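You operate a simulated robot arm through the tools that you are given. There is no shell and no other tool. Be economical: measure what you need, move in short steps, check, and stop when the job is done.

The job below is to be done with a simulated two-armed robot. You get a single attempt, and the scene is never put back.

TASK
Hold the angle gauge on the slab, zero it, then true the clamp plate with it.
Fine: open both clamps, stand the gauge on the plate, turn the index wheel till it shows 0.0, and put it back on its spot.

Only the result counts: the job must be done as asked and must still hold three seconds after the hand-in. Knocking over, shifting, dropping, spilling or breaking anything else fails it.

THE ROBOT
Two 7-joint arms with two-finger parallel grippers on one trunk, on a base that drives. Base frame: it is fixed to the floor where the robot stands at the start and does not move with it; the origin is under the middle of the robot, x ahead of it, y to its left, z up. Units: m, degrees, N and s.
The left shoulder is at the start at [0.05, 0.165, 1.23], the right one opposite. With the tool pointing down near the work surface each hand reaches from about 0.22 to 0.7 m from the robot's upright axis, wherever it stands, measured 20 degrees to its own side. Places, roughly: zero key [0.5, 0, 0.9]; toggle clamp one [0.6, 0.9, 1]; toggle clamp two [0.6, 0.7, 1]; clamp plate between the toggle clamps [0.6, 0.8, 0.9]; index wheel [0.6, 2, 0.9]; toggle clamp three [0.7, 6.5, 1]. Payload 3.91 kg a hand.
The TCP of each hand is the grasp point between the finger pads, 0.03 m short of the fingertips. In the tool frame z runs along the fingers and y along their closing line. Largest opening 0.11 m; finger width 0.02, thickness 0.01; the body of the gripper, 0.048 by 0.112 m, starts 0.055 m behind the TCP.
Orientation is that of the tool frame in the base frame, as a unit quaternion [w, x, y, z]. With the fingers straight down and closing along the base's y, the tool's x points along the base's -x, its y along +y and its z along -z.

THE INTERFACE
- The arms move only by the tool arm_command. It takes "left_series", "right_series" or both (then of equal length, played together; a hand with none holds still); each is a list of rows, each a list of 3 entries, a list of its own where there are three numbers: the shift along the base's x, y, z in m, then the turn, a rotation vector about the base's x, y, z in degrees, then the gripper command, from -1 (shut) to 1 (fully open), values between in proportion. In form: [[[x, y, z], [ax, ay, az], jaw], ...]. A call has 1 to 8 rows; each row is the pose to reach, as a shift and turn from the pose commanded when the call began. A row lasts 0.2 s, in which the tool goes at most 0.05 m and 8.6 degrees; a call with a longer step from one row to the next is refused whole, and so is a gripper value outside its range. A pose out of reach is approached as far as the arm can. The call stops where the force on the tool passes 40 N (or 10 N more than at its start, if that is more) or the arm is blocked; 0.2 s more then pass. The fingers move at their own pace (about 0.045 m/s each) and stop on an object; they squeeze with about 31 N. The grip force told is the motor's: it shows also when the fingers shut on nothing. Time passes only in rows, and 0.2 s behind the last, so rows that repeat a pose let the fingers close. The reply holds the time, the measured pose of the TCP, the force on the tool along the base axes, the opening and the grip force, in the units named above and with some noise, and new pictures: "pictures" is both (left out), scene, wrist or none (wrist: the cameras of the hands that moved).
- Cameras (640 x 400 px; columns grow to the right, rows downward): "scene" is now at [0.0928, 0.0322, 1.401]; the picture's right is [0.45, -0.89, 0.00], its down [-0.58, -0.30, -0.76] and it looks along [0.67, 0.34, -0.65] (base axes); focal length 286 px, centre (320, 200). "left" rides on the left gripper at [0.072, -0.017, -0.103] in its tool frame; the picture's right is [0.23, 0.97, 0.00], its down [-0.76, 0.18, -0.62] and it looks along [-0.61, 0.14, 0.78] (tool axes); focal length 222 px, centre (320, 200). "right" rides on the right gripper at [0.072, 0.017, -0.103] in its tool frame; the picture's right is [-0.23, 0.97, 0.00], its down [-0.76, -0.18, -0.62] and it looks along [-0.61, -0.14, 0.78] (tool axes); focal length 222 px, centre (320, 200). There is no depth. A picture from a camera that has moved, and an enlarged one, comes with that camera's place and axes in the base frame and with its lens. The place of the scene camera against the robot may be out by one fixed shift of up to 0.025 m in any direction.
- raise_lower(by): slides the trunk up (or, below 0, down) by that many m; the arms and the scene camera ride with it, the base frame stays. It gives what a move gives, with no picture.
- roll_base(legs): drives the robot by 1 to 6 legs, each [ahead, left, turn to the left] in m, m and degrees, along the robot's own axes; the way and the turn of a leg run together, so that a leg with both is an arc; at most 1.5 m and 180 degrees a leg. The arms and the cameras ride along, it lands a little off, and it stops where it bumps. It gives what a move gives, and a new picture of the scene camera.
- head_to(pan, tilt): turns the head with the scene camera to pan (to the left, within 80 degrees either way) and tilt (down, from -29 to 69), counted from straight ahead of the robot. It gives what a move gives, and a new picture of the scene camera.
- inspect(camera, box): a new picture of the part [left, top, right, bottom] of that camera's present view, enlarged. The clock stands still meanwhile.
- hand_in(): hands the job in; it is judged then, once.

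Work in short steps. Places have to be worked out from the pictures, the camera data and where the tool is seen: move nearer, look again, correct. Check each grasp and each placing, and mend what went wrong. You have 120 turns and 170 pictures in all, those below and enlarged ones among them. Open the grippers and draw the arms clear of the work before you hand the job in, unless the task says otherwise; then end with one line.

The tools are called by a JSON object that holds its "method" and its "body". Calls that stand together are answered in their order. arm_command: Moves the arms, as the interface text tells. Its arguments: {"type":"object","properties":{"left_series":{"type":"array"},"right_series":{"type":"array"},"pictures":{"type":"string","enum":["both","scene","wrist","none"]}},"required":[]} The other tools are called the same way: raise_lower (by) slides the trunk up or down; roll_base (legs) drives the base; head_to (pan, tilt) turns the head that bears the scene camera; inspect (camera, box) takes an enlarged picture of a part of a camera's view; hand_in () hands the job in.

At the start:

```text
clock: 0.0
left_ee_pos: [0.276, 0.3806, 1.1681]
left_orientation: [0.001, -0.001, 1.0, 0.001]
left_ft_force: [-0.1, -0.7, -0.8]
left_finger_gap: 0.1101
left_finger_force: 0.1
right_ee_pos: [0.3493, 0.0466, 1.1588]
right_orientation: [0.001, 0.0, 1.0, 0.0]
right_ft_force: [-1.7, 0.7, -0.2]
right_finger_gap: 0.1097
right_finger_force: 0.0
trunk travel left (down, up): [-0.45, 0.053]
robot x, y, heading: [-0.0027, -0.0023, 0.1]
head pan, tilt: [27.0, 40.9]
```

scene: 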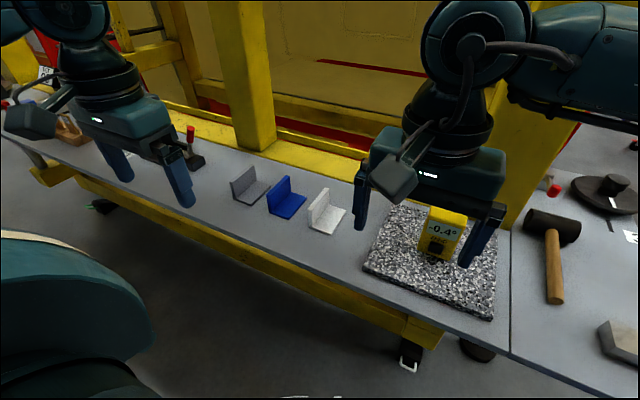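
right: 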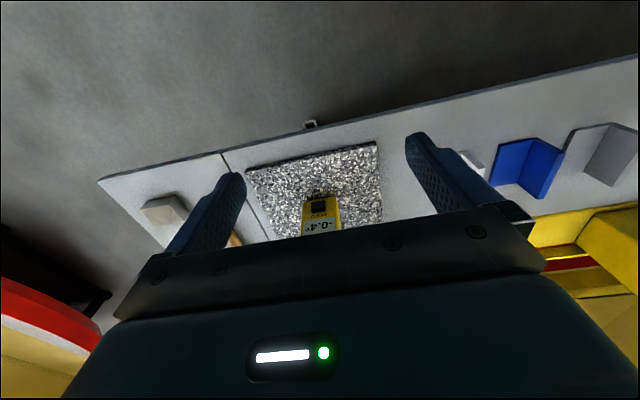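
left: 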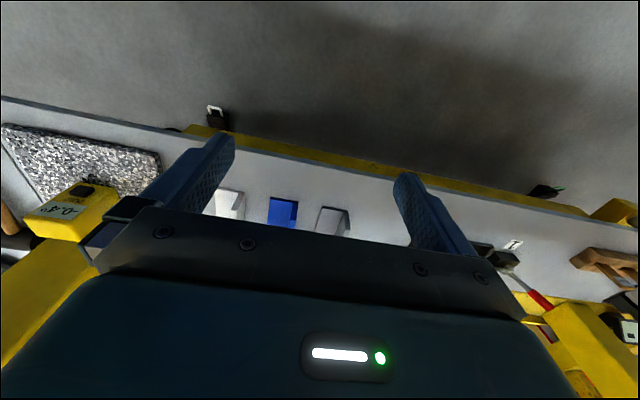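

The gauge on the slab reads -0.4°. I'll take a closer look at it and its key, and turn the head toward the clamps.

{"method": "inspect", "body": {"camera": "scene", "box": [350, 190, 510, 290]}}

{"method": "head_to", "body": {"pan": 60, "tilt": 30}}

```text
4.00 times, centred on (430, 240) of scene
camera zoom: at [0.0928, 0.0322, 1.401], right [0.45, -0.89, 0.0], down [-0.58, -0.3, -0.76], along [0.67, 0.34, -0.65], focal length 1142 px, centre (-120, 40)
```

zoom: 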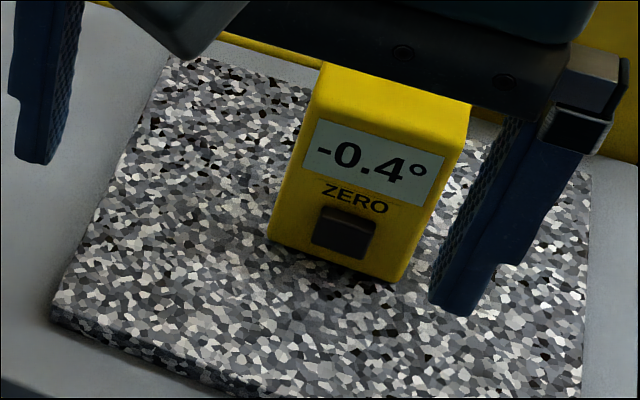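

```text
clock: 1.0
left_ee_pos: [0.277, 0.3806, 1.1675]
left_orientation: [0.001, -0.001, 1.0, 0.0]
left_ft_force: [-0.4, 1.1, 0.0]
left_finger_gap: 0.1101
left_finger_force: 0.1
right_ee_pos: [0.3503, 0.0459, 1.1604]
right_orientation: [0.0, 0.0, 1.0, 0.0]
right_ft_force: [0.3, 0.3, -0.7]
right_finger_gap: 0.1102
right_finger_force: 0.1
trunk travel left (down, up): [-0.45, 0.053]
robot x, y, heading: [0.0001, 0.0014, -0.1]
head pan, tilt: [60.0, 30.0]
camera scene: at [0.0629, 0.0722, 1.4176], right [0.87, -0.5, 0.0], down [-0.25, -0.43, -0.87], along [0.43, 0.75, -0.5], focal length 286 px, centre (320, 200)
```

scene: 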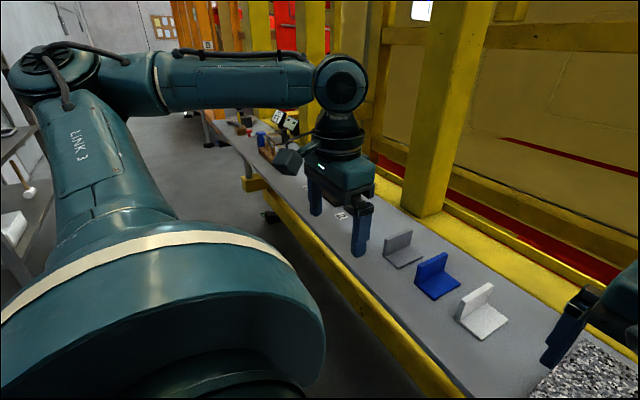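

The zero key is on the gauge's front face (x≈0.525, y≈0, z≈0.965), so pushing it means holding the gauge. I'll look at the gauge directly, with the right hand moved aside.

{"method": "arm_command", "body": {"right_series": [[[-0.03, -0.03, 0.02], [0, 0, 0], 1], [[-0.06, -0.07, 0.03], [0, 0, 0], 1], [[-0.08, -0.1, 0.03], [0, 0, 0], 1]], "pictures": "wrist"}}

{"method": "head_to", "body": {"pan": 0, "tilt": 42}}

```text
refused: row 2 steps farther than a row can; nothing moved
```

```text
clock: 2.3
left_ee_pos: [0.2759, 0.3795, 1.1676]
left_orientation: [0.001, -0.001, 1.0, 0.0]
left_ft_force: [-0.4, 0.3, -0.2]
left_finger_gap: 0.1099
left_finger_force: 0.0
right_ee_pos: [0.3492, 0.0467, 1.1597]
right_orientation: [0.0, 0.0, 1.0, 0.0]
right_ft_force: [0.4, -0.4, 0.4]
right_finger_gap: 0.1099
right_finger_force: 0.0
trunk travel left (down, up): [-0.45, 0.053]
robot x, y, heading: [-0.0031, -0.0003, -0.0]
head pan, tilt: [0.0, 42.0]
camera scene: at [0.1012, -0.006, 1.3994], right [0.0, -1.0, 0.0], down [-0.67, 0.0, -0.74], along [0.74, 0.0, -0.67], focal length 286 px, centre (320, 200)
```

scene: 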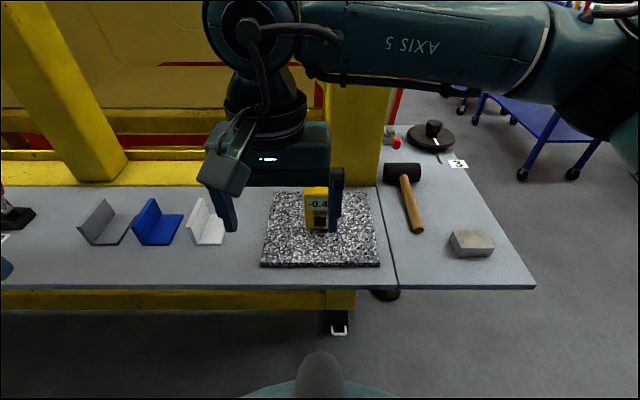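

Gauge is squarely facing me at about y≈0. I'll shift the right hand aside and back so both cameras see it whole.

{"method": "arm_command", "body": {"right_series": [[[-0.02, -0.02, 0.02], [0, 0, 0], 1], [[-0.04, -0.04, 0.04], [0, 0, 0], 1], [[-0.06, -0.06, 0.06], [0, 0, 0], 1], [[-0.08, -0.08, 0.08], [0, 0, 0], 1], [[-0.09, -0.11, 0.08], [0, 0, 0], 1]], "pictures": "wrist"}}

{"method": "inspect", "body": {"camera": "scene", "box": [240, 170, 400, 270]}}

```text
clock: 3.5
left_ee_pos: [0.2767, 0.3798, 1.1687]
left_orientation: [0.001, -0.001, 1.0, 0.001]
left_ft_force: [-0.1, -0.8, 0.3]
left_finger_gap: 0.1101
left_finger_force: 0.1
right_ee_pos: [0.2595, -0.0651, 1.2389]
right_orientation: [0.001, 0.001, 1.0, 0.001]
right_ft_force: [0.7, 0.4, -0.3]
right_finger_gap: 0.1101
right_finger_force: 0.0
trunk travel left (down, up): [-0.45, 0.053]
robot x, y, heading: [0.0006, -0.0013, -0.1]
head pan, tilt: [0.0, 42.0]
camera right: at [0.1874, -0.0474, 1.342], right [0.23, 0.97, 0.0], down [0.76, -0.18, 0.62], along [0.61, -0.14, -0.78], focal length 222 px, centre (320, 200)
```

right: 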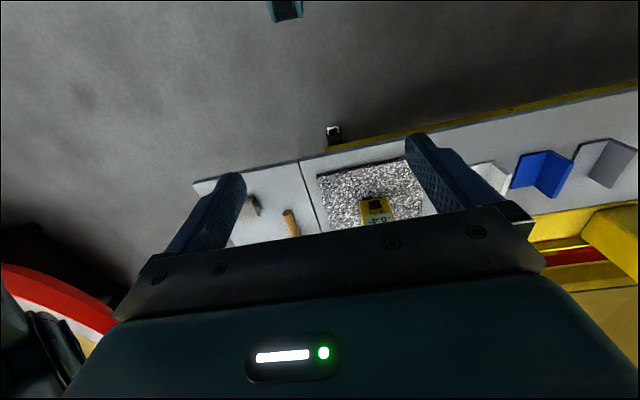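

```text
4.00 times, centred on (320, 220) of scene
camera zoom: at [0.1013, -0.0071, 1.3994], right [0.0, -1.0, 0.0], down [-0.67, 0.0, -0.74], along [0.74, 0.0, -0.67], focal length 1142 px, centre (320, 120)
```

zoom: 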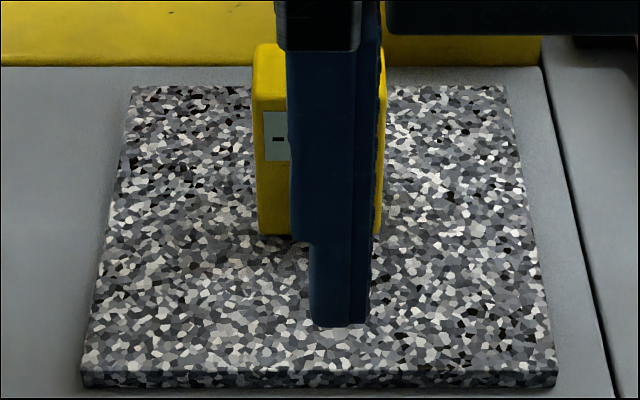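

Gauge is ~0.067 wide, ~0.03 deep, top at z≈1.05, centre about (0.54, 0.005). I move the right hand above it and check with the wrist camera.

{"method": "arm_command", "body": {"right_series": [[[0.04, 0.01, 0], [0, 0, 0], 1], [[0.08, 0.02, 0], [0, 0, 0], 1], [[0.12, 0.03, -0.01], [0, 0, 0], 1], [[0.16, 0.045, -0.02], [0, 0, 0], 1], [[0.2, 0.06, -0.03], [0, 0, 0], 1], [[0.24, 0.07, -0.05], [0, 0, 0], 1], [[0.28, 0.072, -0.06], [0, 0, 0], 1], [[0.28, 0.072, -0.08], [0, 0, 0], 1]], "pictures": "both"}}

```text
clock: 5.3
left_ee_pos: [0.2772, 0.3802, 1.1679]
left_orientation: [0.0, 0.0, 1.0, 0.0]
left_ft_force: [0.5, -0.7, -0.6]
left_finger_gap: 0.1099
left_finger_force: 0.1
right_ee_pos: [0.5387, 0.0062, 1.1581]
right_orientation: [0.001, 0.0, 1.0, 0.0]
right_ft_force: [0.0, 0.0, 0.0]
right_finger_gap: 0.11
right_finger_force: 0.0
trunk travel left (down, up): [-0.45, 0.053]
robot x, y, heading: [-0.0035, -0.001, -0.2]
head pan, tilt: [0.0, 42.0]
camera scene: at [0.1013, -0.0065, 1.3994], right [0.0, -1.0, 0.0], down [-0.67, 0.0, -0.74], along [0.74, 0.0, -0.67], focal length 286 px, centre (320, 200)
camera right: at [0.4674, 0.0249, 1.2612], right [0.23, 0.97, 0.0], down [0.76, -0.18, 0.62], along [0.61, -0.14, -0.78], focal length 222 px, centre (320, 200)
```

scene: 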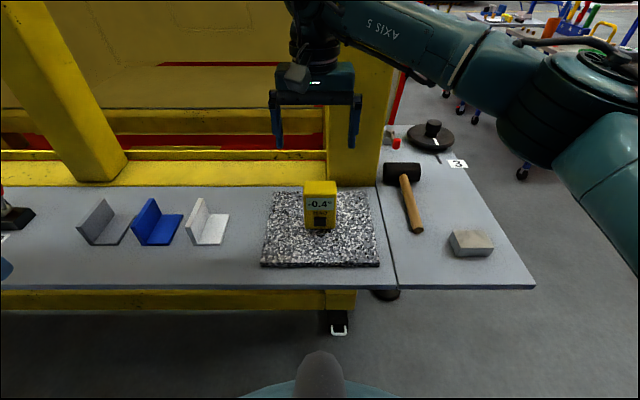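
right: 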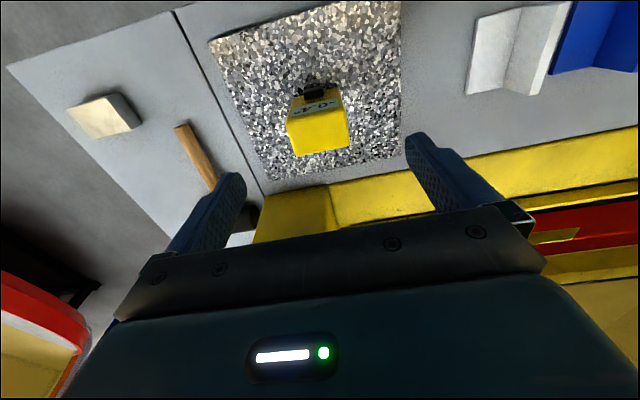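

Aligned in y within a few mm; the gauge top spans x≈0.53–0.57. Let me view the face in detail and, at the same time, prepare the left hand by closing it.

{"method": "inspect", "body": {"camera": "scene", "box": [280, 170, 360, 240]}}

{"method": "arm_command", "body": {"right_series": [[[0.005, 0, -0.03], [0, 0, 0], 1], [[0.01, 0, -0.06], [0, 0, 0], 1], [[0.01, 0, -0.09], [0, 0, 0], 1], [[0.01, 0, -0.12], [0, 0, 0], 1]], "left_series": [[[0, 0, 0], [0, 0, 0], -1], [[0, 0, 0], [0, 0, 0], -1], [[0, 0, 0], [0, 0, 0], -1], [[0, 0, 0], [0, 0, 0], -1]], "pictures": "scene"}}

```text
5.71 times, centred on (320, 205) of scene
camera zoom: at [0.1013, -0.0065, 1.3994], right [0.0, -1.0, 0.0], down [-0.67, 0.0, -0.74], along [0.74, 0.0, -0.67], focal length 1632 px, centre (320, 171)
```

zoom: 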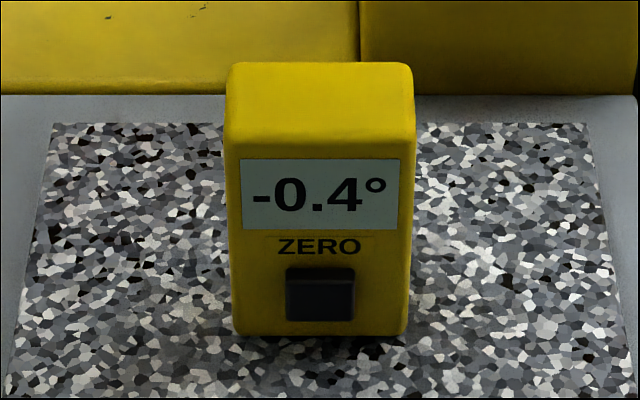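

```text
clock: 6.3
left_ee_pos: [0.2767, 0.3809, 1.1676]
left_orientation: [0.001, 0.0, 1.0, 0.0]
left_ft_force: [-0.4, 0.2, -0.1]
left_finger_gap: 0.0211
left_finger_force: 0.0
right_ee_pos: [0.5511, 0.0067, 1.0391]
right_orientation: [0.0, -0.001, 1.0, 0.0]
right_ft_force: [-0.6, 0.9, -0.9]
right_finger_gap: 0.1099
right_finger_force: 0.1
trunk travel left (down, up): [-0.45, 0.053]
robot x, y, heading: [-0.0014, -0.0002, 0.0]
head pan, tilt: [0.0, 42.0]
camera scene: at [0.1014, -0.0061, 1.3994], right [0.0, -1.0, 0.0], down [-0.67, 0.0, -0.74], along [0.74, 0.0, -0.67], focal length 286 px, centre (320, 200)
```

scene: 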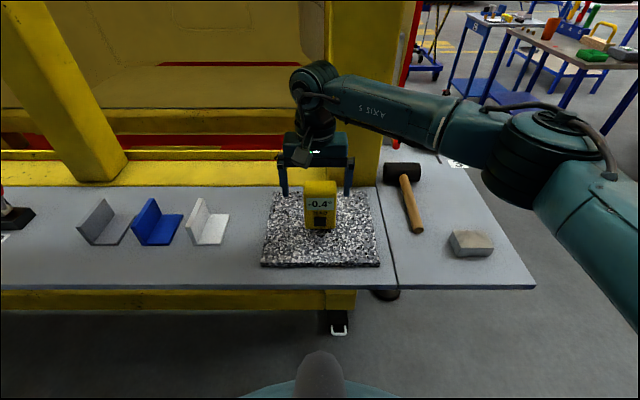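

The fingers straddle the gauge. I lower 2 cm and close gently on its sides.

{"method": "arm_command", "body": {"right_series": [[[0, -0.002, -0.02], [0, 0, 0], 1], [[0, -0.002, -0.02], [0, 0, 0], 0.2], [[0, -0.002, -0.02], [0, 0, 0], 0], [[0, -0.002, -0.02], [0, 0, 0], -1], [[0, -0.002, -0.02], [0, 0, 0], -1], [[0, -0.002, -0.02], [0, 0, 0], -1]], "pictures": "wrist"}}

{"method": "inspect", "body": {"camera": "scene", "box": [280, 170, 360, 240]}}

```text
clock: 7.7
left_ee_pos: [0.2767, 0.3798, 1.1686]
left_orientation: [0.001, -0.001, 1.0, 0.0]
left_ft_force: [-0.7, 0.8, -0.6]
left_finger_gap: 0.0
left_finger_force: 31.3
right_ee_pos: [0.5495, 0.0052, 1.0187]
right_orientation: [0.0, 0.001, 1.0, 0.001]
right_ft_force: [0.1, -0.3, 0.3]
right_finger_gap: 0.0679
right_finger_force: 30.7
trunk travel left (down, up): [-0.45, 0.053]
robot x, y, heading: [-0.0011, -0.0056, 0.2]
head pan, tilt: [0.0, 42.0]
camera right: at [0.4782, 0.0238, 1.1221], right [0.23, 0.97, 0.0], down [0.76, -0.18, 0.62], along [0.61, -0.14, -0.78], focal length 222 px, centre (320, 200)
```

right: 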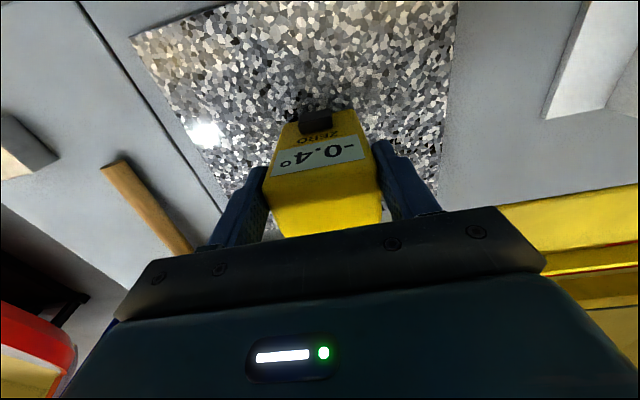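

```text
5.71 times, centred on (320, 205) of scene
camera zoom: at [0.1013, -0.0062, 1.3993], right [0.0, -1.0, 0.0], down [-0.67, 0.0, -0.74], along [0.74, 0.0, -0.67], focal length 1632 px, centre (320, 171)
```

zoom: 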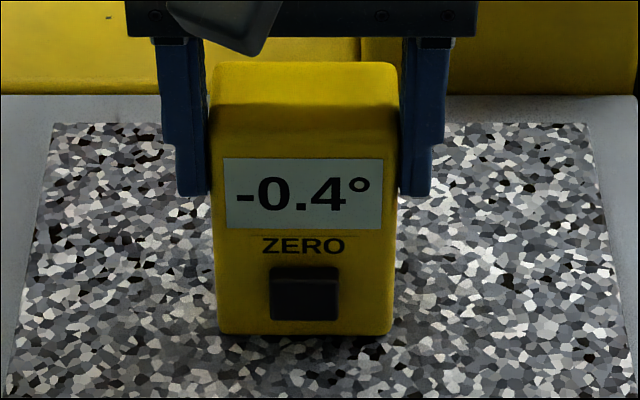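

Gripped (gap 0.068); the gauge slid ≈6 mm to +y while centring, which I'll correct at placing. Now I tilt the closed left hand 55° forward and start it toward the key.

{"method": "arm_command", "body": {"left_series": [[[0.0, -0.02, -0.01], [0, -8, 0], -1], [[0.0, -0.05, -0.02], [0, -16, 0], -1], [[0.0, -0.08, -0.03], [0, -24, 0], -1], [[0.0, -0.11, -0.04], [0, -32, 0], -1], [[0.0, -0.14, -0.05], [0, -40, 0], -1], [[0.0, -0.17, -0.06], [0, -48, 0], -1], [[0.0, -0.2, -0.07], [0, -55, 0], -1], [[0.0, -0.23, -0.08], [0, -55, 0], -1]], "pictures": "both"}}

```text
clock: 9.5
left_ee_pos: [0.404, 0.1151, 1.101]
left_orientation: [0.463, -0.001, 0.886, -0.002]
left_ft_force: [-0.5, -0.8, 0.5]
left_finger_gap: 0.0
left_finger_force: 31.3
left hand out of reach, approached as far as the arm can: row 2, 3, 4, 5, 6, 7, 8
right_ee_pos: [0.5511, 0.0065, 1.0187]
right_orientation: [0.0, 0.0, 1.0, 0.0]
right_ft_force: [-0.1, 0.1, 0.9]
right_finger_gap: 0.0679
right_finger_force: 30.9
trunk travel left (down, up): [-0.45, 0.053]
robot x, y, heading: [-0.0017, 0.0028, -0.1]
head pan, tilt: [0.0, 42.0]
camera scene: at [0.1013, -0.0062, 1.3994], right [0.0, -1.0, 0.0], down [-0.67, 0.0, -0.74], along [0.74, 0.0, -0.67], focal length 286 px, centre (320, 200)
camera left: at [0.2761, 0.1, 1.0995], right [-0.13, 0.97, -0.19], down [-0.08, 0.18, 0.98], along [0.99, 0.14, 0.05], focal length 222 px, centre (320, 200)
```

scene: 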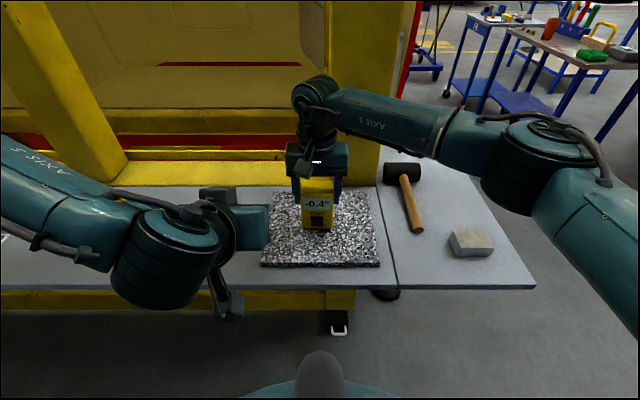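
left: 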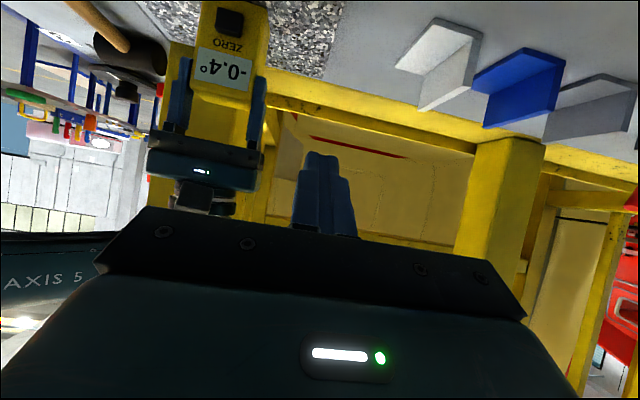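

The arm clamped to a reachable pose at (0.404, 0.115, 1.10). I test with a small move what the commanded reference is now.

{"method": "arm_command", "body": {"left_series": [[[0.0, -0.03, -0.03], [0, 0, 0], -1]], "pictures": "none"}}

```text
clock: 9.9
left_ee_pos: [0.4093, 0.1175, 1.0892]
left_orientation: [0.463, -0.002, 0.887, 0.0]
left_ft_force: [-0.4, -0.3, -0.3]
left_finger_gap: 0.0
left_finger_force: 30.9
left hand out of reach, approached as far as the arm can: row 1
right_ee_pos: [0.55, 0.0051, 1.0186]
right_orientation: [0.0, 0.0, 1.0, -0.001]
right_ft_force: [0.4, 0.0, -0.5]
right_finger_gap: 0.0678
right_finger_force: 31.1
trunk travel left (down, up): [-0.45, 0.053]
robot x, y, heading: [-0.001, -0.0023, 0.0]
head pan, tilt: [0.0, 42.0]
```

{"method": "arm_command", "body": {"left_series": [[[0.045, 0, 0], [0, 0, 0], -1], [[0.09, 0, 0], [0, 0, 0], -1], [[0.135, 0, 0], [0, 0, 0], -1], [[0.15, -0.03, -0.02], [0, 0, 0], -1], [[0.16, -0.06, -0.04], [0, 0, 0], -1], [[0.17, -0.09, -0.06], [0, 0, 0], -1], [[0.173, -0.115, -0.07], [0, 0, 0], -1]], "pictures": "both"}}

```text
clock: 11.5
left_ee_pos: [0.5414, 0.1259, 1.0896]
left_orientation: [0.463, -0.001, 0.887, -0.001]
left_ft_force: [0.6, 0.0, 0.7]
left_finger_gap: 0.0
left_finger_force: 31.3
left hand out of reach, approached as far as the arm can: row 3, 4, 5, 6, 7
right_ee_pos: [0.5505, 0.0057, 1.018]
right_orientation: [0.0, 0.0, 1.0, 0.0]
right_ft_force: [0.2, 0.1, -0.1]
right_finger_gap: 0.0678
right_finger_force: 31.2
trunk travel left (down, up): [-0.45, 0.053]
robot x, y, heading: [-0.0023, 0.0003, 0.1]
head pan, tilt: [0.0, 42.0]
camera scene: at [0.1014, -0.0061, 1.3993], right [0.0, -1.0, 0.0], down [-0.67, 0.0, -0.74], along [0.74, 0.0, -0.67], focal length 286 px, centre (320, 200)
camera left: at [0.4137, 0.1108, 1.0885], right [-0.13, 0.97, -0.19], down [-0.08, 0.18, 0.98], along [0.99, 0.14, 0.05], focal length 222 px, centre (320, 200)
```

scene: 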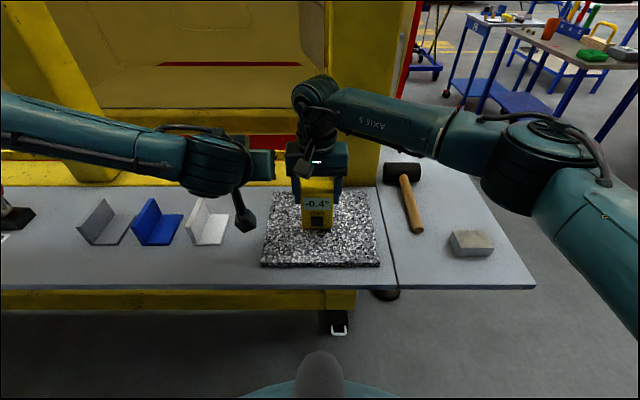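
left: 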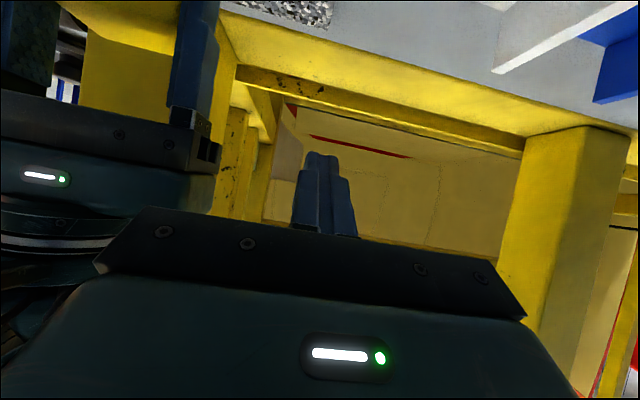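

The forearm comes in from the left, so a straight-forward tool is at its limit. I'll back off in x and yaw the tool toward -y, which suits the arm.

{"method": "arm_command", "body": {"left_series": [[[-0.045, 0.01, 0], [0, 0, 0], -1], [[-0.09, 0.02, 0], [0, 0, -8], -1], [[-0.12, 0.02, 0], [0, 0, -16], -1], [[-0.12, 0.02, 0], [0, 0, -24], -1], [[-0.12, 0.02, 0], [0, 0, -32], -1], [[-0.12, 0.02, 0], [0, 0, -40], -1]], "pictures": "scene"}}

```text
clock: 12.9
left_ee_pos: [0.4196, 0.1471, 1.0914]
left_orientation: [0.434, 0.303, 0.833, -0.159]
left_ft_force: [0.7, 0.0, 0.7]
left_finger_gap: 0.0001
left_finger_force: 31.0
left hand out of reach, approached as far as the arm can: row 3
right_ee_pos: [0.5493, 0.0058, 1.0186]
right_orientation: [0.0, 0.0, 1.0, 0.0]
right_ft_force: [-0.1, 0.2, -0.3]
right_finger_gap: 0.0678
right_finger_force: 31.2
trunk travel left (down, up): [-0.45, 0.053]
robot x, y, heading: [-0.0008, 0.0002, -0.2]
head pan, tilt: [0.0, 42.0]
camera scene: at [0.1014, -0.006, 1.3993], right [0.0, -1.0, 0.0], down [-0.67, 0.0, -0.74], along [0.74, 0.0, -0.67], focal length 286 px, centre (320, 200)
```

scene: 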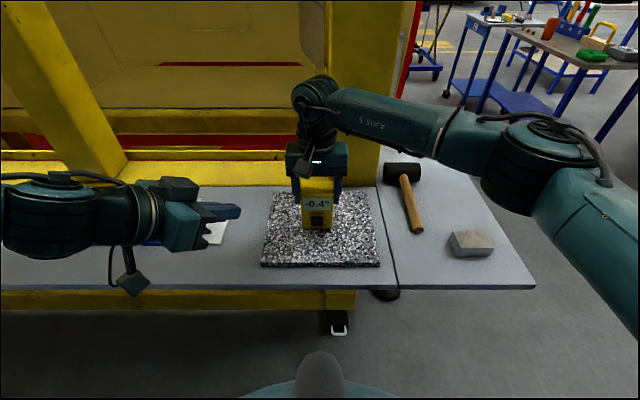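

Good pose. I bring the left hand to ~5 cm in front of the key (TCP ≈ (0.44, 0.017, 0.975)).

{"method": "arm_command", "body": {"left_series": [[[0.0, -0.03, -0.02], [0, 0, 0], -1], [[0.0, -0.06, -0.045], [0, 0, 0], -1], [[0.01, -0.09, -0.075], [0, 0, 0], -1], [[0.015, -0.115, -0.1], [0, 0, 0], -1], [[0.02, -0.13, -0.116], [0, 0, 0], -1]], "pictures": "both"}}

{"method": "inspect", "body": {"camera": "scene", "box": [240, 160, 368, 240]}}

```text
clock: 14.1
left_ee_pos: [0.4342, 0.0616, 1.0172]
left_orientation: [0.434, 0.303, 0.833, -0.159]
left_ft_force: [-1.1, -0.2, -0.5]
left_finger_gap: 0.0
left_finger_force: 30.7
left hand out of reach, approached as far as the arm can: row 3, 4, 5
right_ee_pos: [0.5501, 0.0064, 1.0182]
right_orientation: [-0.001, 0.0, 1.0, 0.0]
right_ft_force: [0.0, -0.5, -0.2]
right_finger_gap: 0.0679
right_finger_force: 31.1
trunk travel left (down, up): [-0.45, 0.053]
robot x, y, heading: [-0.0009, 0.0009, -0.3]
head pan, tilt: [0.0, 42.0]
camera scene: at [0.1014, -0.0063, 1.3993], right [0.0, -1.0, 0.0], down [-0.67, 0.0, -0.74], along [0.74, 0.0, -0.67], focal length 286 px, centre (320, 200)
camera left: at [0.326, 0.1305, 1.0151], right [0.53, 0.83, -0.19], down [0.06, 0.19, 0.98], along [0.85, -0.53, 0.05], focal length 222 px, centre (320, 200)
```

scene: 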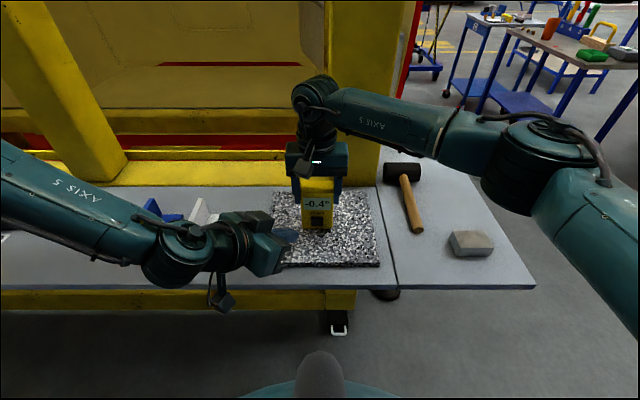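
left: 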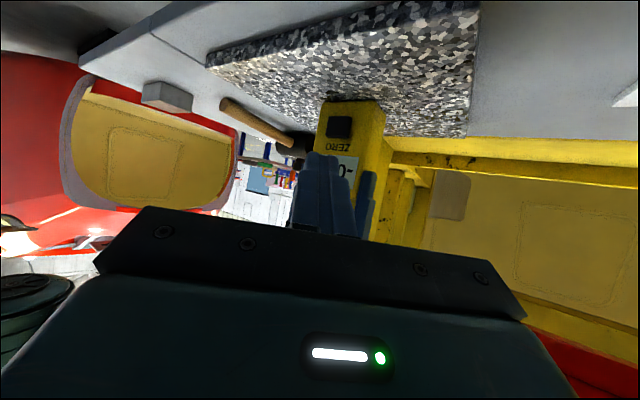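

```text
5.00 times, centred on (304, 200) of scene
camera zoom: at [0.1014, -0.0063, 1.3993], right [0.0, -1.0, 0.0], down [-0.67, 0.0, -0.74], along [0.74, 0.0, -0.67], focal length 1428 px, centre (400, 200)
```

zoom: 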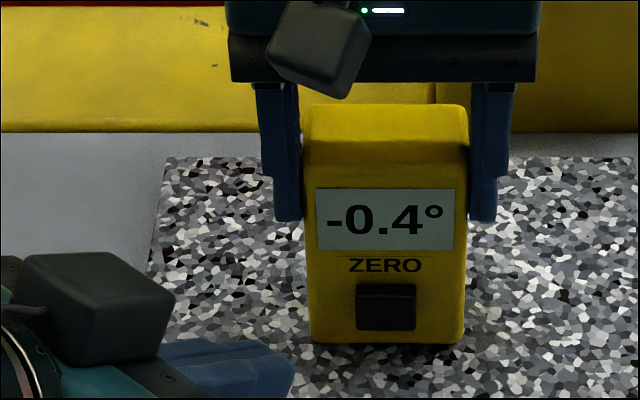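

The left arm is too folded at this range. I'll release the gauge (it stays standing), raise the right hand, and back the base off ~0.1 m so the arm has room.

{"method": "arm_command", "body": {"right_series": [[[0, 0, 0], [0, 0, 0], 1], [[0, 0, 0], [0, 0, 0], 1], [[0, 0, 0.0], [0, 0, 0], 1], [[0, 0, 0.03], [0, 0, 0], 1], [[0, 0, 0.06], [0, 0, 0], 1], [[0, 0, 0.09], [0, 0, 0], 1]], "left_series": [[[0, 0, 0.0], [0, 0, 0], -1], [[0, 0, 0.02], [0, 0, 0], -1], [[0, 0, 0.03], [0, 0, 0], -1], [[0, 0.01, 0.04], [0, 0, 0], -1], [[0, 0.02, 0.05], [0, 0, 0], -1], [[0, 0.03, 0.06], [0, 0, 0], -1]], "pictures": "none"}}

{"method": "roll_base", "body": {"legs": [[-0.1, 0, 0]]}}

```text
clock: 15.5
left_ee_pos: [0.4311, 0.0912, 1.0798]
left_orientation: [0.436, 0.302, 0.832, -0.159]
left_ft_force: [-0.3, 0.2, 0.5]
left_finger_gap: 0.0
left_finger_force: 30.9
right_ee_pos: [0.5493, 0.0059, 1.1092]
right_orientation: [0.0, 0.0, 1.0, 0.0]
right_ft_force: [-1.3, -0.5, 0.4]
right_finger_gap: 0.1099
right_finger_force: 0.1
trunk travel left (down, up): [-0.45, 0.053]
robot x, y, heading: [-0.0012, 0.0001, 0.1]
head pan, tilt: [0.0, 42.0]
```

```text
clock: 16.6
left_ee_pos: [0.3346, 0.0912, 1.0798]
left_orientation: [0.435, 0.302, 0.834, -0.157]
left_ft_force: [-0.1, -0.1, -0.4]
left_finger_gap: 0.0001
left_finger_force: 31.1
right_ee_pos: [0.4517, 0.0064, 1.1084]
right_orientation: [0.0, -0.001, 1.0, 0.0]
right_ft_force: [-0.1, 0.1, 0.2]
right_finger_gap: 0.1101
right_finger_force: 0.1
trunk travel left (down, up): [-0.45, 0.053]
robot x, y, heading: [-0.0961, 0.0026, -0.1]
head pan, tilt: [0.0, 42.0]
camera scene: at [0.0032, -0.0061, 1.3995], right [0.0, -1.0, 0.0], down [-0.67, 0.0, -0.74], along [0.74, 0.0, -0.67], focal length 286 px, centre (320, 200)
```

scene: 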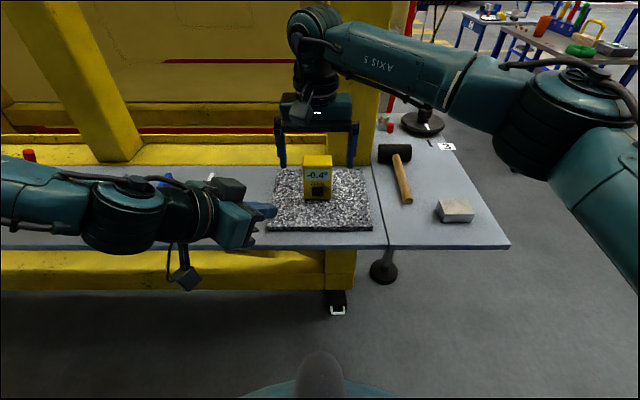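

Now the right hand goes back over the gauge and regrips at the same height.

{"method": "arm_command", "body": {"right_series": [[[0.045, 0, 0.02], [0, 0, 0], 1], [[0.09, 0, 0.02], [0, 0, 0], 1], [[0.098, 0, -0.02], [0, 0, 0], 1], [[0.098, 0, -0.06], [0, 0, 0], 1], [[0.098, -0.0005, -0.09], [0, 0, 0], 1], [[0.098, -0.0005, -0.09], [0, 0, 0], -1], [[0.098, -0.0005, -0.09], [0, 0, 0], -1], [[0.098, -0.0005, -0.09], [0, 0, 0], -1]], "left_series": [[[0, -0.01, -0.01], [0, 0, 0], -1], [[0.02, -0.02, -0.02], [0, 0, 0], -1], [[0.04, -0.03, -0.03], [0, 0, 0], -1], [[0.06, -0.04, -0.045], [0, 0, 0], -1], [[0.075, -0.05, -0.06], [0, 0, 0], -1], [[0.09, -0.06, -0.075], [0, 0, 0], -1], [[0.1, -0.07, -0.09], [0, 0, 0], -1], [[0.105, -0.074, -0.105], [0, 0, 0], -1]], "pictures": "both"}}

```text
clock: 18.4
left_ee_pos: [0.4143, 0.0733, 1.0258]
left_orientation: [0.434, 0.303, 0.834, -0.159]
left_ft_force: [-0.3, 0.0, 0.4]
left_finger_gap: 0.0
left_finger_force: 31.5
left hand out of reach, approached as far as the arm can: row 4, 5, 6, 7, 8
right_ee_pos: [0.5205, -0.0044, 1.0281]
right_orientation: [0.0, 0.0, 1.0, -0.001]
right_ft_force: [0.4, 0.4, -0.4]
right_finger_gap: 0.0393
right_finger_force: 0.0
right hand out of reach, approached as far as the arm can: row 2, 3, 4, 5, 6, 7, 8
trunk travel left (down, up): [-0.45, 0.053]
robot x, y, heading: [-0.1016, -0.0004, 0.2]
head pan, tilt: [0.0, 42.0]
camera scene: at [0.0044, -0.0059, 1.3993], right [0.0, -1.0, 0.0], down [-0.67, 0.0, -0.74], along [0.74, 0.0, -0.67], focal length 286 px, centre (320, 200)
camera right: at [0.4494, 0.0137, 1.1319], right [0.23, 0.97, 0.0], down [0.76, -0.18, 0.62], along [0.61, -0.14, -0.78], focal length 222 px, centre (320, 200)
camera left: at [0.3061, 0.1419, 1.0237], right [0.53, 0.83, -0.19], down [0.06, 0.19, 0.98], along [0.85, -0.53, 0.05], focal length 222 px, centre (320, 200)
```

scene: 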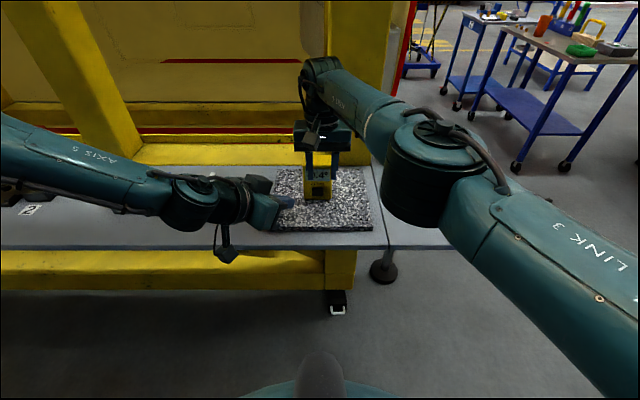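
right: 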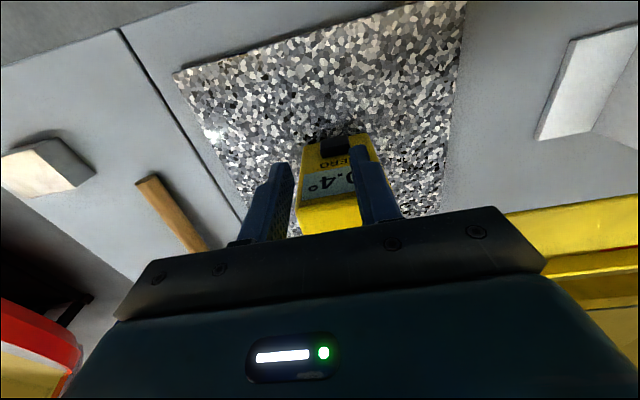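
left: 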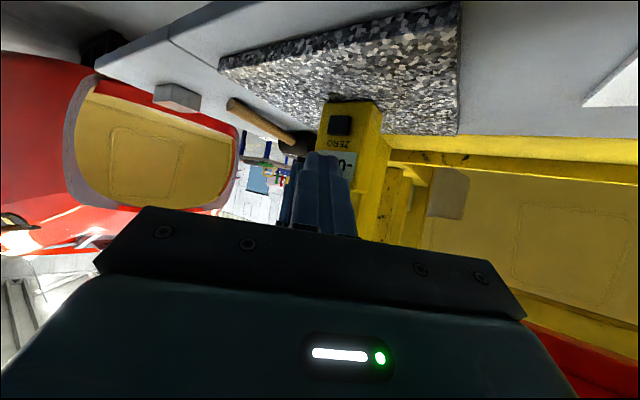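

Too far back: the right hand stops short, with its fingers just in front of the gauge. I lift both hands away cleanly, then reposition the robot to the right and lower the trunk instead.

{"method": "arm_command", "body": {"right_series": [[[-0.01, 0, 0.03], [0, 0, 0], -0.3], [[-0.02, 0, 0.07], [0, 0, 0], -0.3], [[-0.03, 0, 0.11], [0, 0, 0], 1], [[-0.04, 0, 0.15], [0, 0, 0], 1], [[-0.05, 0, 0.19], [0, 0, 0], 1], [[-0.07, 0, 0.22], [0, 0, 0], 1]], "left_series": [[[0, 0.02, 0.02], [0, 0, 0], -1], [[0, 0.04, 0.04], [0, 0, 0], -1], [[0, 0.06, 0.06], [0, 0, 0], -1], [[0, 0.07, 0.08], [0, 0, 0], -1], [[0, 0.08, 0.1], [0, 0, 0], -1], [[0, 0.08, 0.12], [0, 0, 0], -1]], "pictures": "none"}}

{"method": "roll_base", "body": {"legs": [[0, -0.13, 0], [0.12, 0, 0]]}}

{"method": "raise_lower", "body": {"by": -0.1}}

```text
clock: 19.8
left_ee_pos: [0.4101, 0.1543, 1.143]
left_orientation: [0.434, 0.303, 0.833, -0.159]
left_ft_force: [-0.5, -0.5, 0.6]
left_finger_gap: 0.0
left_finger_force: 31.2
right_ee_pos: [0.4484, -0.0051, 1.2469]
right_orientation: [0.0, 0.0, 1.0, 0.0]
right_ft_force: [-0.5, -0.3, 0.2]
right_finger_gap: 0.1103
right_finger_force: 0.2
trunk travel left (down, up): [-0.45, 0.053]
robot x, y, heading: [-0.0958, -0.003, -0.2]
head pan, tilt: [0.0, 42.0]
```

```text
clock: 21.9
left_ee_pos: [0.5309, 0.024, 1.1425]
left_orientation: [0.434, 0.303, 0.833, -0.159]
left_ft_force: [0.1, 0.1, -0.1]
left_finger_gap: 0.0
left_finger_force: 30.9
right_ee_pos: [0.5681, -0.1347, 1.245]
right_orientation: [-0.001, 0.0, 1.0, 0.0]
right_ft_force: [0.3, -1.2, -0.5]
right_finger_gap: 0.1099
right_finger_force: 0.0
trunk travel left (down, up): [-0.45, 0.053]
robot x, y, heading: [0.0181, -0.1273, 0.1]
head pan, tilt: [0.0, 42.0]
camera scene: at [0.1233, -0.1376, 1.3993], right [0.0, -1.0, 0.0], down [-0.67, 0.0, -0.74], along [0.74, 0.0, -0.67], focal length 286 px, centre (320, 200)
```

scene: 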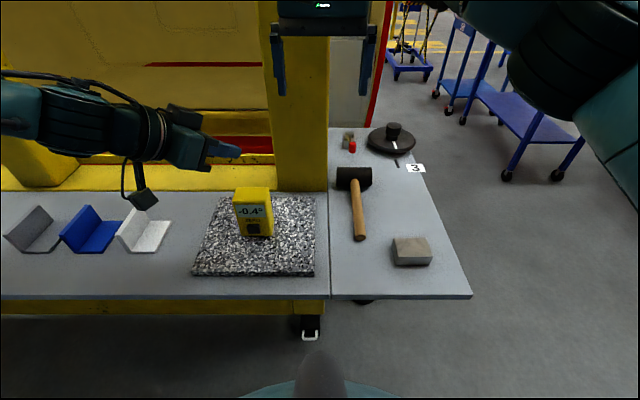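

```text
clock: 23.3
left_ee_pos: [0.5309, 0.0238, 1.0458]
left_orientation: [0.438, 0.303, 0.831, -0.158]
left_ft_force: [0.2, 1.0, 15.5]
left_finger_gap: 0.0
left_finger_force: 31.1
right_ee_pos: [0.5665, -0.1356, 1.1464]
right_orientation: [0.0, 0.0, 1.0, 0.0]
right_ft_force: [0.0, 1.1, 0.4]
right_finger_gap: 0.1099
right_finger_force: 0.0
trunk travel left (down, up): [-0.35, 0.153]
robot x, y, heading: [0.0227, -0.1324, -0.1]
head pan, tilt: [0.0, 42.0]
```

The left fingers are touching something (15 N upward), likely the gauge's top. I lift the left hand straight up at once.

{"method": "arm_command", "body": {"left_series": [[[0, 0, 0.03], [0, 0, 0], -1], [[0, 0, 0.06], [0, 0, 0], -1]], "pictures": "scene"}}

{"method": "inspect", "body": {"camera": "scene", "box": [180, 130, 340, 230]}}

```text
clock: 23.9
left_ee_pos: [0.5312, 0.0266, 1.1014]
left_orientation: [0.434, 0.303, 0.833, -0.159]
left_ft_force: [0.2, 0.1, 0.4]
left_finger_gap: 0.0
left_finger_force: 31.4
right_ee_pos: [0.5666, -0.1358, 1.1461]
right_orientation: [-0.001, 0.001, 1.0, 0.0]
right_ft_force: [0.2, 0.1, 0.6]
right_finger_gap: 0.1101
right_finger_force: 0.0
trunk travel left (down, up): [-0.35, 0.153]
robot x, y, heading: [0.0237, -0.1281, -0.3]
head pan, tilt: [0.0, 42.0]
camera scene: at [0.1223, -0.1374, 1.2993], right [0.0, -1.0, 0.0], down [-0.67, 0.0, -0.74], along [0.74, 0.0, -0.67], focal length 286 px, centre (320, 200)
```

scene: 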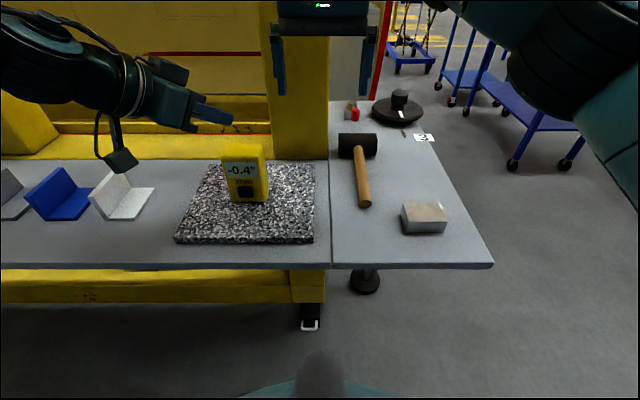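

```text
4.00 times, centred on (260, 180) of scene
camera zoom: at [0.1223, -0.1374, 1.2993], right [0.0, -1.0, 0.0], down [-0.67, 0.0, -0.74], along [0.74, 0.0, -0.67], focal length 1142 px, centre (560, 280)
```

zoom: 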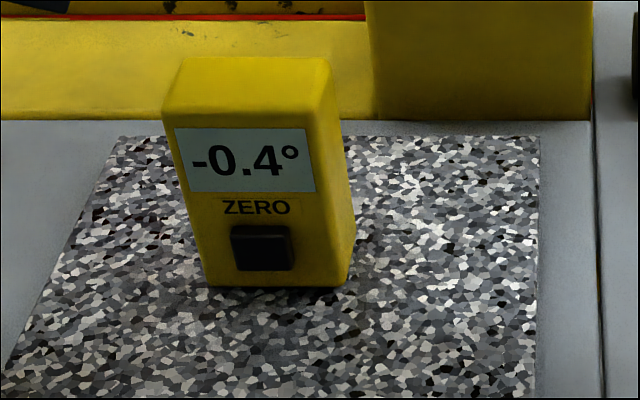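

The gauge is still standing properly. I withdraw the left hand back in front of it, then bring the right hand over.

{"method": "arm_command", "body": {"left_series": [[[-0.04, 0.01, 0.01], [0, 0, 0], -1], [[-0.08, 0.03, 0.01], [0, 0, 0], -1], [[-0.11, 0.05, 0.0], [0, 0, 0], -1], [[-0.12, 0.05, -0.03], [0, 0, 0], -1], [[-0.12, 0.05, -0.06], [0, 0, 0], -1]], "pictures": "none"}}

{"method": "arm_command", "body": {"right_series": [[[0, 0.04, 0], [0, 0, 0], 1], [[-0.005, 0.08, 0], [0, 0, 0], 1], [[-0.015, 0.12, 0], [0, 0, 0], 1], [[-0.015, 0.14, 0], [0, 0, 0], 1]], "pictures": "both"}}

```text
clock: 25.1
left_ee_pos: [0.4086, 0.0751, 1.0421]
left_orientation: [0.435, 0.302, 0.833, -0.158]
left_ft_force: [-0.1, -0.1, -0.5]
left_finger_gap: 0.0
left_finger_force: 31.1
right_ee_pos: [0.5666, -0.1352, 1.1462]
right_orientation: [0.0, 0.0, 1.0, 0.0]
right_ft_force: [-0.4, -1.2, -0.3]
right_finger_gap: 0.1098
right_finger_force: 0.1
trunk travel left (down, up): [-0.35, 0.153]
robot x, y, heading: [0.0214, -0.1316, -0.1]
head pan, tilt: [0.0, 42.0]
```

```text
clock: 26.1
left_ee_pos: [0.4085, 0.0737, 1.0428]
left_orientation: [0.435, 0.303, 0.833, -0.158]
left_ft_force: [-0.3, -0.7, -0.4]
left_finger_gap: 0.0001
left_finger_force: 30.8
right_ee_pos: [0.5416, -0.0308, 1.1402]
right_orientation: [0.001, 0.0, 1.0, 0.001]
right_ft_force: [0.0, -1.0, 0.2]
right_finger_gap: 0.1101
right_finger_force: 0.0
right hand out of reach, approached as far as the arm can: row 2, 3, 4
trunk travel left (down, up): [-0.35, 0.153]
robot x, y, heading: [0.0214, -0.1327, -0.2]
head pan, tilt: [0.0, 42.0]
camera scene: at [0.1225, -0.1379, 1.2993], right [0.0, -1.0, 0.0], down [-0.67, 0.0, -0.74], along [0.74, 0.0, -0.67], focal length 286 px, centre (320, 200)
camera right: at [0.4694, -0.0123, 1.2438], right [0.23, 0.97, 0.0], down [0.76, -0.18, 0.62], along [0.61, -0.14, -0.78], focal length 222 px, centre (320, 200)
```

scene: 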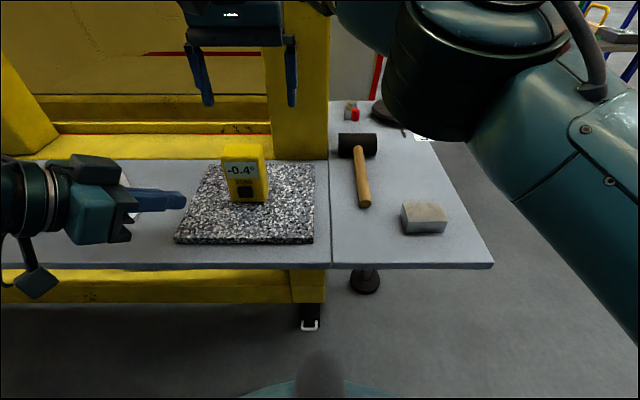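
right: 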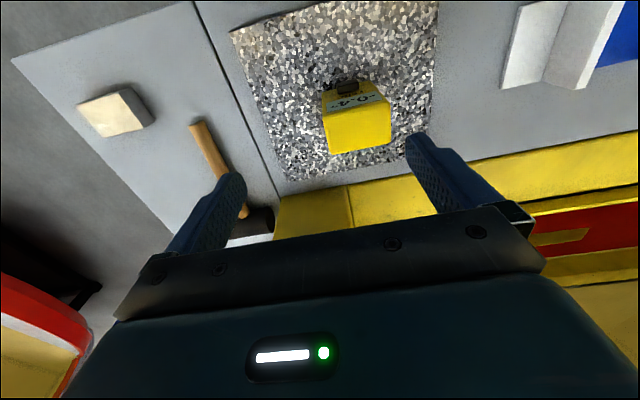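

The right hand is at its reach limit, so I compromise: roll 6 cm left and raise the trunk 2 cm.

{"method": "roll_base", "body": {"legs": [[0, 0.06, 0]]}}

{"method": "raise_lower", "body": {"by": 0.02}}

{"method": "arm_command", "body": {"right_series": [[[0, -0.01, -0.02], [0, 0, 0], 1], [[0.01, -0.02, -0.04], [0, 0, 0], 1]], "pictures": "both"}}

```text
clock: 27.0
left_ee_pos: [0.4085, 0.133, 1.0411]
left_orientation: [0.435, 0.302, 0.833, -0.159]
left_ft_force: [0.1, 0.2, -0.7]
left_finger_gap: 0.0
left_finger_force: 30.8
right_ee_pos: [0.5403, 0.0291, 1.1395]
right_orientation: [0.001, -0.001, 1.0, 0.0]
right_ft_force: [0.8, 0.3, 0.2]
right_finger_gap: 0.1097
right_finger_force: 0.1
trunk travel left (down, up): [-0.35, 0.153]
robot x, y, heading: [0.0199, -0.0722, 0.2]
head pan, tilt: [0.0, 42.0]
camera scene: at [0.1224, -0.0776, 1.2993], right [0.0, -1.0, 0.0], down [-0.67, 0.0, -0.74], along [0.74, 0.0, -0.67], focal length 286 px, centre (320, 200)
```

scene: 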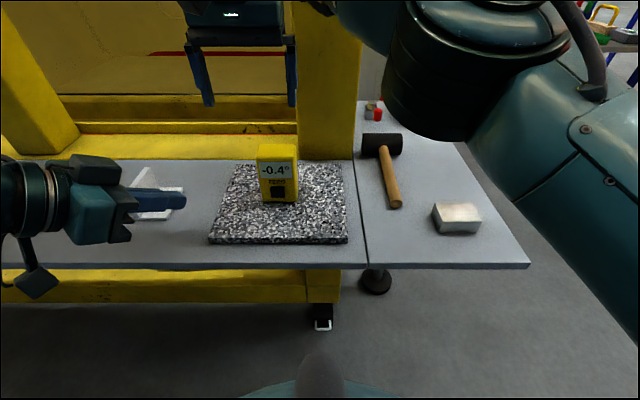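

```text
clock: 27.7
left_ee_pos: [0.4097, 0.1326, 1.062]
left_orientation: [0.434, 0.303, 0.833, -0.159]
left_ft_force: [0.4, -0.2, 1.1]
left_finger_gap: 0.0001
left_finger_force: 30.7
right_ee_pos: [0.5428, 0.0289, 1.1601]
right_orientation: [0.001, 0.0, 1.0, 0.002]
right_ft_force: [-0.3, -0.4, -0.3]
right_finger_gap: 0.1098
right_finger_force: 0.0
trunk travel left (down, up): [-0.37, 0.133]
robot x, y, heading: [0.0213, -0.0729, 0.0]
head pan, tilt: [0.0, 42.0]
```

```text
clock: 28.3
left_ee_pos: [0.4092, 0.134, 1.0614]
left_orientation: [0.435, 0.303, 0.833, -0.159]
left_ft_force: [0.2, 0.6, 0.7]
left_finger_gap: 0.0
left_finger_force: 30.9
right_ee_pos: [0.5517, 0.0096, 1.1188]
right_orientation: [0.0, 0.0, 1.0, 0.001]
right_ft_force: [0.5, -0.2, 0.4]
right_finger_gap: 0.1099
right_finger_force: 0.0
trunk travel left (down, up): [-0.37, 0.133]
robot x, y, heading: [0.0198, -0.0703, -0.1]
head pan, tilt: [0.0, 42.0]
camera scene: at [0.1226, -0.0785, 1.3193], right [0.0, -1.0, 0.0], down [-0.67, 0.0, -0.74], along [0.74, 0.0, -0.67], focal length 286 px, centre (320, 200)
camera right: at [0.4801, 0.0272, 1.2222], right [0.23, 0.97, 0.0], down [0.76, -0.18, 0.62], along [0.61, -0.14, -0.78], focal length 222 px, centre (320, 200)
```

scene: 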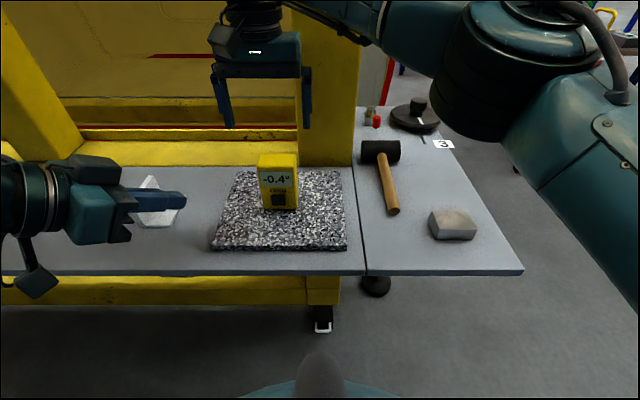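
right: 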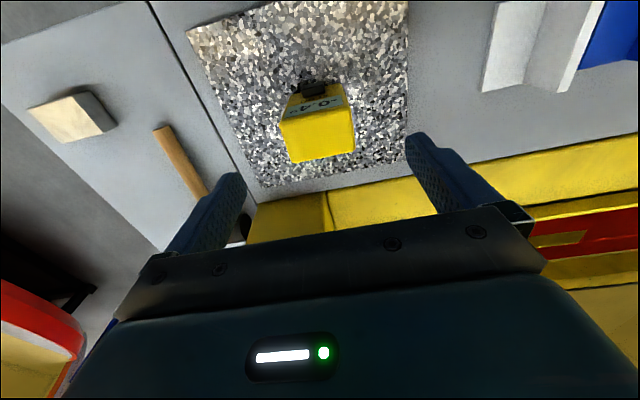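

Centred over the gauge; lowering and gripping again.

{"method": "arm_command", "body": {"right_series": [[[0, -0.001, -0.04], [0, 0, 0], 1], [[0, -0.002, -0.08], [0, 0, 0], 1], [[0, -0.003, -0.1], [0, 0, 0], 1], [[0, -0.003, -0.1], [0, 0, 0], -1], [[0, -0.003, -0.1], [0, 0, 0], -1], [[0, -0.003, -0.1], [0, 0, 0], -1]], "left_series": [[[0.0, 0, 0], [0, 0, 0], -1], [[0.0, -0.0, 0], [0, 0, 0], -1], [[0.0, -0.02, -0.02], [0, 0, 0], -1], [[0.01, -0.04, -0.03], [0, 0, 0], -1], [[0.02, -0.06, -0.05], [0, 0, 0], -1], [[0.03, -0.08, -0.06], [0, 0, 0], -1]], "pictures": "both"}}

```text
clock: 29.7
left_ee_pos: [0.4402, 0.0539, 1.0023]
left_orientation: [0.435, 0.302, 0.833, -0.158]
left_ft_force: [0.2, 0.7, -0.1]
left_finger_gap: 0.0
left_finger_force: 31.1
right_ee_pos: [0.551, 0.0069, 1.0201]
right_orientation: [0.001, 0.001, 1.0, 0.001]
right_ft_force: [-0.4, -0.4, 0.0]
right_finger_gap: 0.0681
right_finger_force: 29.8
trunk travel left (down, up): [-0.37, 0.133]
robot x, y, heading: [0.0214, -0.0691, 0.0]
head pan, tilt: [0.0, 42.0]
camera scene: at [0.1227, -0.0786, 1.3193], right [0.0, -1.0, 0.0], down [-0.67, 0.0, -0.74], along [0.74, 0.0, -0.67], focal length 286 px, centre (320, 200)
camera right: at [0.4804, 0.0244, 1.1234], right [0.23, 0.97, 0.0], down [0.76, -0.18, 0.62], along [0.61, -0.14, -0.78], focal length 222 px, centre (320, 200)
camera left: at [0.332, 0.1232, 1.0006], right [0.52, 0.83, -0.19], down [0.06, 0.19, 0.98], along [0.85, -0.53, 0.05], focal length 222 px, centre (320, 200)
```

scene: 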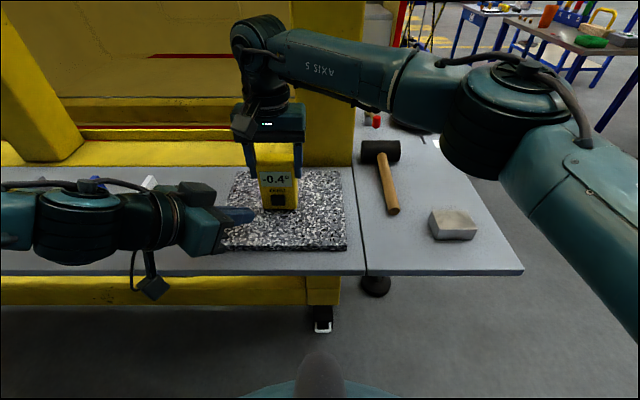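
right: 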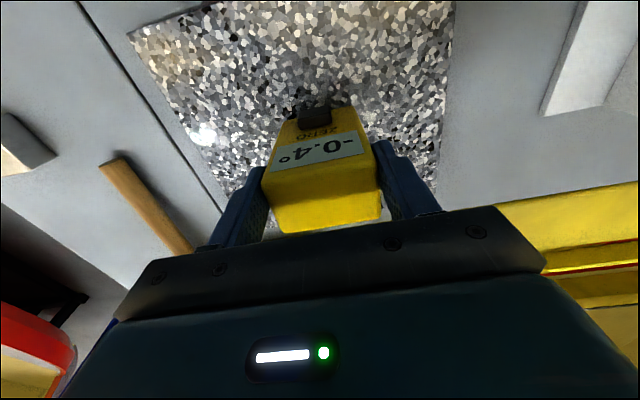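
left: 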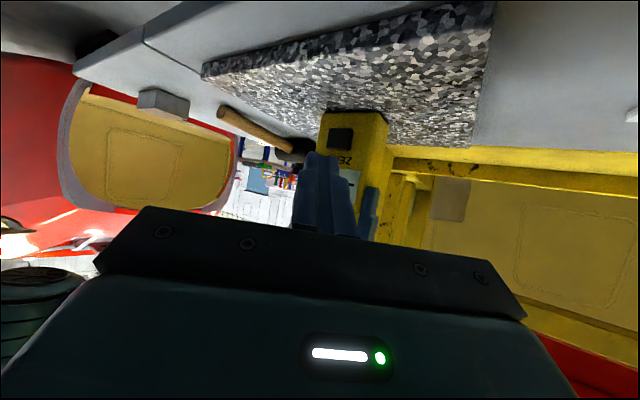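

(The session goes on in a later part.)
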